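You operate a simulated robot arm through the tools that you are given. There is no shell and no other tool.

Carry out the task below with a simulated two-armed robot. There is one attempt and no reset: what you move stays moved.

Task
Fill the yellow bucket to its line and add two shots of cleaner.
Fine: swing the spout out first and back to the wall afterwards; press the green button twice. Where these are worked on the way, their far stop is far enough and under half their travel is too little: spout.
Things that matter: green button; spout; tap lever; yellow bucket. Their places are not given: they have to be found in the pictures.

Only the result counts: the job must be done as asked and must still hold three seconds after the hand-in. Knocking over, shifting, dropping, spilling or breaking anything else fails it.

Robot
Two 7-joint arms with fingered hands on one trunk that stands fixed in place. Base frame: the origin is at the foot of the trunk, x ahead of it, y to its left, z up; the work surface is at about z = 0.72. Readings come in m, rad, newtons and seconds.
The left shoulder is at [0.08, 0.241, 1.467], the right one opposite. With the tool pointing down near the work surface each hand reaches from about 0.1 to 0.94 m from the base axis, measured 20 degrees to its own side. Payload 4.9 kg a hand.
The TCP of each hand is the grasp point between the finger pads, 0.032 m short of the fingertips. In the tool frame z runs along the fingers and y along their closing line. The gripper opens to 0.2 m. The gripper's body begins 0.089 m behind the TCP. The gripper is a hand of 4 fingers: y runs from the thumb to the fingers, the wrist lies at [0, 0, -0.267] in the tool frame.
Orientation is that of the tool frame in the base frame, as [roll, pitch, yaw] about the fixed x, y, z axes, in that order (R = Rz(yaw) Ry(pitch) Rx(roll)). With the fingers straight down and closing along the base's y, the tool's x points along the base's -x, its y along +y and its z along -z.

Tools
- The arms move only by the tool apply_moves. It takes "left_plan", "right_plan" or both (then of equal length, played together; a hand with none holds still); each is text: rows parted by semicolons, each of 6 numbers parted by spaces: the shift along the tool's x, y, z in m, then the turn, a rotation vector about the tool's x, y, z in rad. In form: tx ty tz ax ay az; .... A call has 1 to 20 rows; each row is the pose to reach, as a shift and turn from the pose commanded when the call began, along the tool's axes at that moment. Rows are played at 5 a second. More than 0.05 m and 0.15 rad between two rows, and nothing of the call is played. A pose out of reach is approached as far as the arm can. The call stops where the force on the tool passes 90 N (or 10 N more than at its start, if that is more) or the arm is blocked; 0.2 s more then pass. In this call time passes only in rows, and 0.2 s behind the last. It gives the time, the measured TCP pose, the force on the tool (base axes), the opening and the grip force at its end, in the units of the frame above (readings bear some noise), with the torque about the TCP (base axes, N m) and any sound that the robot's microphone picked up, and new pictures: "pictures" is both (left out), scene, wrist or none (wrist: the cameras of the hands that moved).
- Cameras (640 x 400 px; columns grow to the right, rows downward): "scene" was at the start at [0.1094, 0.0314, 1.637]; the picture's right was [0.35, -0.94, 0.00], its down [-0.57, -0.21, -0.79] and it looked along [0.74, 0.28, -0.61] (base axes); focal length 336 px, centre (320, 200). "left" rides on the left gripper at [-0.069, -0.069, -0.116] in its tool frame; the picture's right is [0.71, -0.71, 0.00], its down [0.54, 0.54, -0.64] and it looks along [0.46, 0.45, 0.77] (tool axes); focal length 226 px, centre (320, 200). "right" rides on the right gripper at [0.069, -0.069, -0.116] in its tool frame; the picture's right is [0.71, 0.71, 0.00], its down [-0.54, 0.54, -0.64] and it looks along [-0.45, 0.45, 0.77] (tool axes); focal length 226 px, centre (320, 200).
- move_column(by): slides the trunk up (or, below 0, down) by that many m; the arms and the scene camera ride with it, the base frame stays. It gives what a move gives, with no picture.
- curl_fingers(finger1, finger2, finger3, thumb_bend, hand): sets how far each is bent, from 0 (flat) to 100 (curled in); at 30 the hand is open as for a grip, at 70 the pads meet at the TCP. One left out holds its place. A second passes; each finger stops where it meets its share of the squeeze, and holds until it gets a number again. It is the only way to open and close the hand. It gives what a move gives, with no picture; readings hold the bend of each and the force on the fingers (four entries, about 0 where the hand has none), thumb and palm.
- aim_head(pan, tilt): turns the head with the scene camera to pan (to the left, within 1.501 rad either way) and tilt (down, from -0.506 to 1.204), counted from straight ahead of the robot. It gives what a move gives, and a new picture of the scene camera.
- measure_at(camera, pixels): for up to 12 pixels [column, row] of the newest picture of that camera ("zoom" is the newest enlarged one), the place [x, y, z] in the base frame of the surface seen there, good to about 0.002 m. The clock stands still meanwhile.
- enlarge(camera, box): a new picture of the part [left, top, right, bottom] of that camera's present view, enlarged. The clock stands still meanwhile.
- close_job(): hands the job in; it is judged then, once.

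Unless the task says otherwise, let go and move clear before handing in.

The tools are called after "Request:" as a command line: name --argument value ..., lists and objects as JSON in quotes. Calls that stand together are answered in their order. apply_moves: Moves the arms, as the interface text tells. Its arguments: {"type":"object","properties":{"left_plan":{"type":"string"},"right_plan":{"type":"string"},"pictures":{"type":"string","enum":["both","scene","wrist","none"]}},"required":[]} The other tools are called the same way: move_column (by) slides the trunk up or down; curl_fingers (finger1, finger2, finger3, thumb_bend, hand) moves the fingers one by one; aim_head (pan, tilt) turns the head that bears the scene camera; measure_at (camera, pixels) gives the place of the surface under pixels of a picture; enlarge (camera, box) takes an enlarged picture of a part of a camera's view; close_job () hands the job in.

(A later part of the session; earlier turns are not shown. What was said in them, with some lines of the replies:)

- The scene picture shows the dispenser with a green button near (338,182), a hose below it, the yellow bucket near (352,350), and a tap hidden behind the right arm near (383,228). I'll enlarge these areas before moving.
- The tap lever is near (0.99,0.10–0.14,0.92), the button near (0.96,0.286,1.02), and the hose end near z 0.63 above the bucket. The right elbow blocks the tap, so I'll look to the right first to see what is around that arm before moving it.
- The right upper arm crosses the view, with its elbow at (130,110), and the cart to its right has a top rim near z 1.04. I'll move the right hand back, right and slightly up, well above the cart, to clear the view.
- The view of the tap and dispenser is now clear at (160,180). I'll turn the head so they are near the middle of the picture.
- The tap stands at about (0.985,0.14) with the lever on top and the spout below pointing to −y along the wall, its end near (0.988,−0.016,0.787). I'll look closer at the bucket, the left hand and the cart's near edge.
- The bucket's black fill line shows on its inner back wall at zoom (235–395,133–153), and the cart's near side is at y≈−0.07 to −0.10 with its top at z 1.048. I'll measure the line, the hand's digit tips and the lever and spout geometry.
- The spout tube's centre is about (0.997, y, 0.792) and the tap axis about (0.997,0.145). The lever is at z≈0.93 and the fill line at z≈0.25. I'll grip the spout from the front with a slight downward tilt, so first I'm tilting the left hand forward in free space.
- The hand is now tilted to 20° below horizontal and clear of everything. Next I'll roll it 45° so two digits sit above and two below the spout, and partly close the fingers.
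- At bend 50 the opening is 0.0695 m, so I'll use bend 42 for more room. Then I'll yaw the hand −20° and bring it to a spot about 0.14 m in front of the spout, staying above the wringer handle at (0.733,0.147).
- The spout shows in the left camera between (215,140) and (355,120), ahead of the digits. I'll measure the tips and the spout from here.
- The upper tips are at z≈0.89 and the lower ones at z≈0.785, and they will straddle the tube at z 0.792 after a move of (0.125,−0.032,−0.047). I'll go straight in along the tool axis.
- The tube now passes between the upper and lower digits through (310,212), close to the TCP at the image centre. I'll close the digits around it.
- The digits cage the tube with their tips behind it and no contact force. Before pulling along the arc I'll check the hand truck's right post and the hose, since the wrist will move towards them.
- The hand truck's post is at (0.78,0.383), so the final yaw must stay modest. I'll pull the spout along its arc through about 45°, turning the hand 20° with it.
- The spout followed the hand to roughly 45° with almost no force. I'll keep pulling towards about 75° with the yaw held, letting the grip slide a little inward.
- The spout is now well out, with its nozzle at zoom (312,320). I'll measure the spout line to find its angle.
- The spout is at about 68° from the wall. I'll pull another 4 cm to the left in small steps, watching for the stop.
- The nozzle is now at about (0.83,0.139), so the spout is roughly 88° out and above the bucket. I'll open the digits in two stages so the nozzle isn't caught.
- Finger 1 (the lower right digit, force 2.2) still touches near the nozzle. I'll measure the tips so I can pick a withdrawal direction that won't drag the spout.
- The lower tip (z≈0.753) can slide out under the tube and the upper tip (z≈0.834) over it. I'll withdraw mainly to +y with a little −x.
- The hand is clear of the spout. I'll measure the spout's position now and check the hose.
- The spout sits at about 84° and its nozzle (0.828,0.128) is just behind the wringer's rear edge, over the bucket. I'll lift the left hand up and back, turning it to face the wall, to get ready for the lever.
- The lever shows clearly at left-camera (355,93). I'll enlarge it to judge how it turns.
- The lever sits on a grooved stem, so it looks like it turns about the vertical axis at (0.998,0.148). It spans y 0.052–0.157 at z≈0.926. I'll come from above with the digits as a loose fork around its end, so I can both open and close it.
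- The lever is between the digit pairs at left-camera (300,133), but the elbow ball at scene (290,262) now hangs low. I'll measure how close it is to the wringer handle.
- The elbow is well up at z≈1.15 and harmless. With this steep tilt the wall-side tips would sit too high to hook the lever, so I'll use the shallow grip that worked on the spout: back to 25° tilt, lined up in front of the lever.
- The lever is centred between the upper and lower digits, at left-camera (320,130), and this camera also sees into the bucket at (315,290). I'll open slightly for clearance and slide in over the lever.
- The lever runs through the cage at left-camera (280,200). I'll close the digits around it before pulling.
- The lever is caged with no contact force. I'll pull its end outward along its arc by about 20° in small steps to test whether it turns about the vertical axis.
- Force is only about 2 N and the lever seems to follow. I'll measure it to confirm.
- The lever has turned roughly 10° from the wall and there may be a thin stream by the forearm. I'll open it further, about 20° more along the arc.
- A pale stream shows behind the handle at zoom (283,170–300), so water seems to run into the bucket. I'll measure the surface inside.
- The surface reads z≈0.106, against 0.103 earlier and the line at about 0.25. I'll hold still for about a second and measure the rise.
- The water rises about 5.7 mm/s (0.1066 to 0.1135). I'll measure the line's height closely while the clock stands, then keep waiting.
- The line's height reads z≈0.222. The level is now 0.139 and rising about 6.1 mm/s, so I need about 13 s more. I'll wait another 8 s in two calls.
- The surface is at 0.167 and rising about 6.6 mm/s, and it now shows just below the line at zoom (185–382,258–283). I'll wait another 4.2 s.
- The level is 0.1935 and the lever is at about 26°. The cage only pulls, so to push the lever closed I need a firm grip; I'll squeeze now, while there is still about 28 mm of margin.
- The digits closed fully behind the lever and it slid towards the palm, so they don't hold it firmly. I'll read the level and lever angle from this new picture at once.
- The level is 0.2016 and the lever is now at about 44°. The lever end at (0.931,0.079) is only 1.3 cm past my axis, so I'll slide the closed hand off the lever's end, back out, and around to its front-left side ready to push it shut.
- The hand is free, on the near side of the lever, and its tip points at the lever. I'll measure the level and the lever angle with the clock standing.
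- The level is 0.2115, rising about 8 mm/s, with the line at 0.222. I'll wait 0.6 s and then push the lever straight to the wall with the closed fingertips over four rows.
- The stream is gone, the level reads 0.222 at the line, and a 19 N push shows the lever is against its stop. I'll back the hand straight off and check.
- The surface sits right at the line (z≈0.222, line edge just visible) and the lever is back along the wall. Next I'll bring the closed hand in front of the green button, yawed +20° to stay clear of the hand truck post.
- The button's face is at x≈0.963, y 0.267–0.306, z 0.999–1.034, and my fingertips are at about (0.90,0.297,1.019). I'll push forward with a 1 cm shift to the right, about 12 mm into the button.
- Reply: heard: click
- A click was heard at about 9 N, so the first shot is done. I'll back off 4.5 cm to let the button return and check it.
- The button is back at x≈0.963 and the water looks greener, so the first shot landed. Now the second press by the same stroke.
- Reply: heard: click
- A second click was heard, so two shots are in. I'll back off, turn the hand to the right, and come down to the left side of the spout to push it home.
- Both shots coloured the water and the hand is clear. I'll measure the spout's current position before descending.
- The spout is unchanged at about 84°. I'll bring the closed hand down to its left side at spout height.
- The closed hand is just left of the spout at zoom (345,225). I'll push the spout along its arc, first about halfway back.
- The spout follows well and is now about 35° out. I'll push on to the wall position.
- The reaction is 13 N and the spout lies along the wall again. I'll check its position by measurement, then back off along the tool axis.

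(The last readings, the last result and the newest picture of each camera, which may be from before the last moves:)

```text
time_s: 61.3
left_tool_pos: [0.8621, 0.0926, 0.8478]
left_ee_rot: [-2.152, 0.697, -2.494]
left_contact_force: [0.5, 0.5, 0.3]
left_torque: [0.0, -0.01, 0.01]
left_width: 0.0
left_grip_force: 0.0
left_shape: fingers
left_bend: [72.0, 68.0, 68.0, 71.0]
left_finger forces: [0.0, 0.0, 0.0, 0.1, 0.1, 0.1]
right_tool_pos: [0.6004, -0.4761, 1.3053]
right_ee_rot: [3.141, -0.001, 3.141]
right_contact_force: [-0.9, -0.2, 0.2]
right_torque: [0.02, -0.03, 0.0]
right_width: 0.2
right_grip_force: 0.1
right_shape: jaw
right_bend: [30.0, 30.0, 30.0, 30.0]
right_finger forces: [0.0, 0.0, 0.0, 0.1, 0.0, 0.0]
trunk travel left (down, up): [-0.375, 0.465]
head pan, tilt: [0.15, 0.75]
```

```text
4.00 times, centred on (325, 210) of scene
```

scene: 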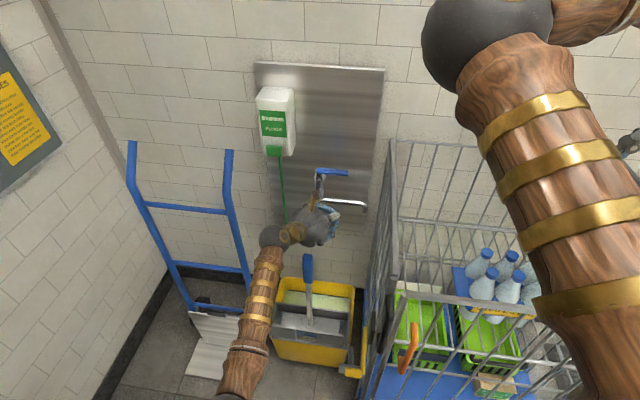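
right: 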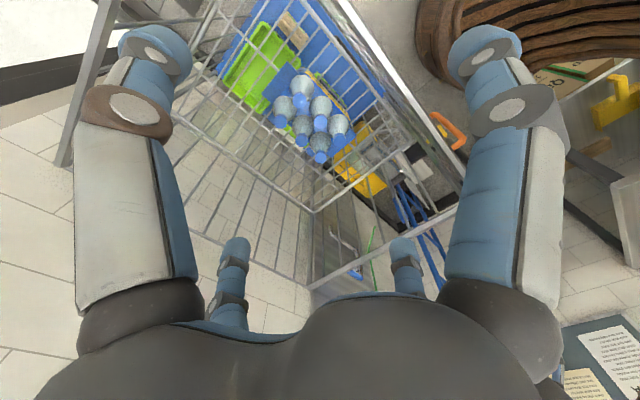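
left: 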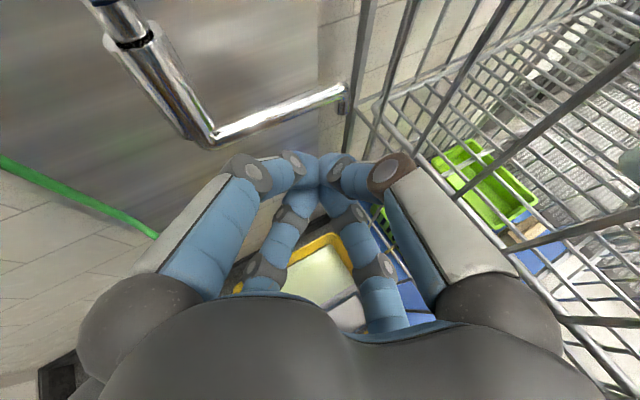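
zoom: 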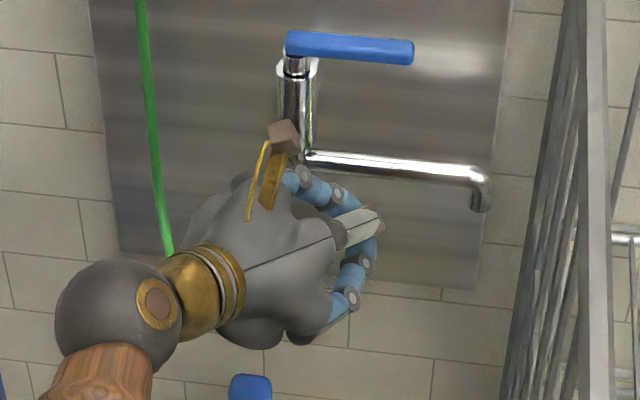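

The spout and lever read the same positions as at the start. I'll lift the hand up and back well clear and make final checks.

Request:
apply_moves --left_plan "-0.0143 -0.0133 -0.0371 0 0 0; -0.0285 -0.0265 -0.0743 0 0 0; -0.0428 -0.0398 -0.1114 0 0 0; -0.0571 -0.0531 -0.1485 0 0 0; -0.0713 -0.0663 -0.1857 0 0 0; -0.0856 -0.0796 -0.2228 0 0 0" --pictures "both"

Request:
enlarge --camera "scene" --box '[250, 240, 390, 340]'

Request:
measure_at --camera "scene" --pixels '[[330, 304], [340, 306], [322, 300], [335, 302], [345, 172], [322, 173], [364, 207], [350, 204], [274, 150], [307, 262]]'

```text
time_s: 62.7
left_tool_pos: [0.732, 0.174, 1.0467]
left_ee_rot: [-2.154, 0.694, -2.492]
left_contact_force: [-0.2, -0.8, -0.3]
left_torque: [0.02, 0.01, 0.03]
left_width: 0.0
left_grip_force: 0.0
left_shape: fingers
left_bend: [72.0, 68.0, 68.0, 71.0]
left_finger forces: [0.0, 0.1, 0.1, 0.0, 0.0, 0.0]
right_tool_pos: [0.6016, -0.4764, 1.3028]
right_ee_rot: [-3.142, -0.001, 3.141]
right_contact_force: [-0.5, -0.7, -0.9]
right_torque: [0.0, -0.02, 0.01]
right_width: 0.1999
right_grip_force: 0.1
right_shape: jaw
right_bend: [30.0, 30.0, 30.0, 30.0]
right_finger forces: [0.0, 0.0, 0.0, 0.1, 0.0, 0.1]
trunk travel left (down, up): [-0.375, 0.465]
head pan, tilt: [0.15, 0.75]
```

scene: 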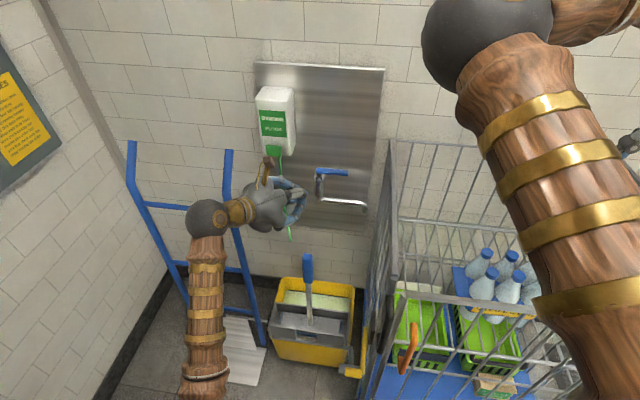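
left: 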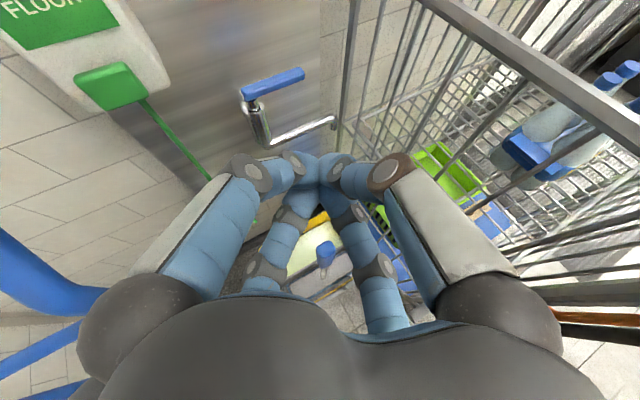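

```text
4.00 times, centred on (320, 290) of scene
```

zoom: 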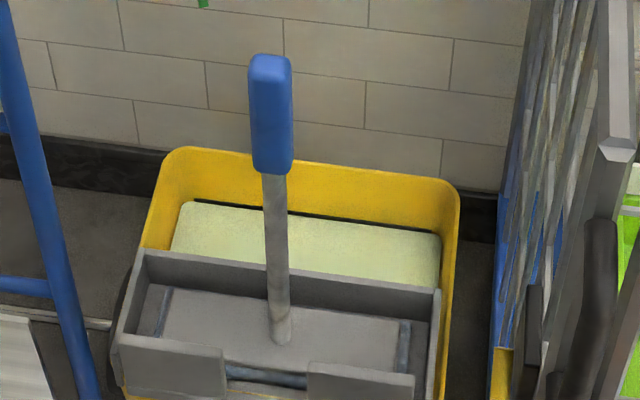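

```text
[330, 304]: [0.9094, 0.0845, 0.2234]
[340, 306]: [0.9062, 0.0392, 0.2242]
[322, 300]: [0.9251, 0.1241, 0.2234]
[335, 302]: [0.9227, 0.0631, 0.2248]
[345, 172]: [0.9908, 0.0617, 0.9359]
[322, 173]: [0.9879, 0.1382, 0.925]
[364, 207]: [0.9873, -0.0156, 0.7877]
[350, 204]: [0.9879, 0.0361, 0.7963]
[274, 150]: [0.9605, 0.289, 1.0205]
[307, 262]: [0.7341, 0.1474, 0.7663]
```

The water stands at the line (z≈0.223), and the lever and spout are back against the wall. The button has returned, the wringer handle hasn't moved, and both hands are clear. I'm handing the job in.

Request:
close_job

```text
The job is handed in.
```

The yellow bucket is filled to its line with two shots of cleaner in it, and I've handed the job in; no verdict has come back.

- **Water:** the surface measured about z = 0.223 m, and the line measured about 0.222 m. The level did not keep rising after I closed the lever.
- **Cleaner:** I pressed the green button twice and let it return in between. A click was heard each time, and the water turned greener.
- **Spout:** I swung it out to about 84–88° before filling. Afterwards I pushed it back until it stopped against the wall, and it measured the same position as at the start.
- **Tap lever:** it is closed against its stop, at its starting position.

I saw nothing spilled or knocked over. The wringer handle measured where it was at the start. Both hands were clear when I handed in.
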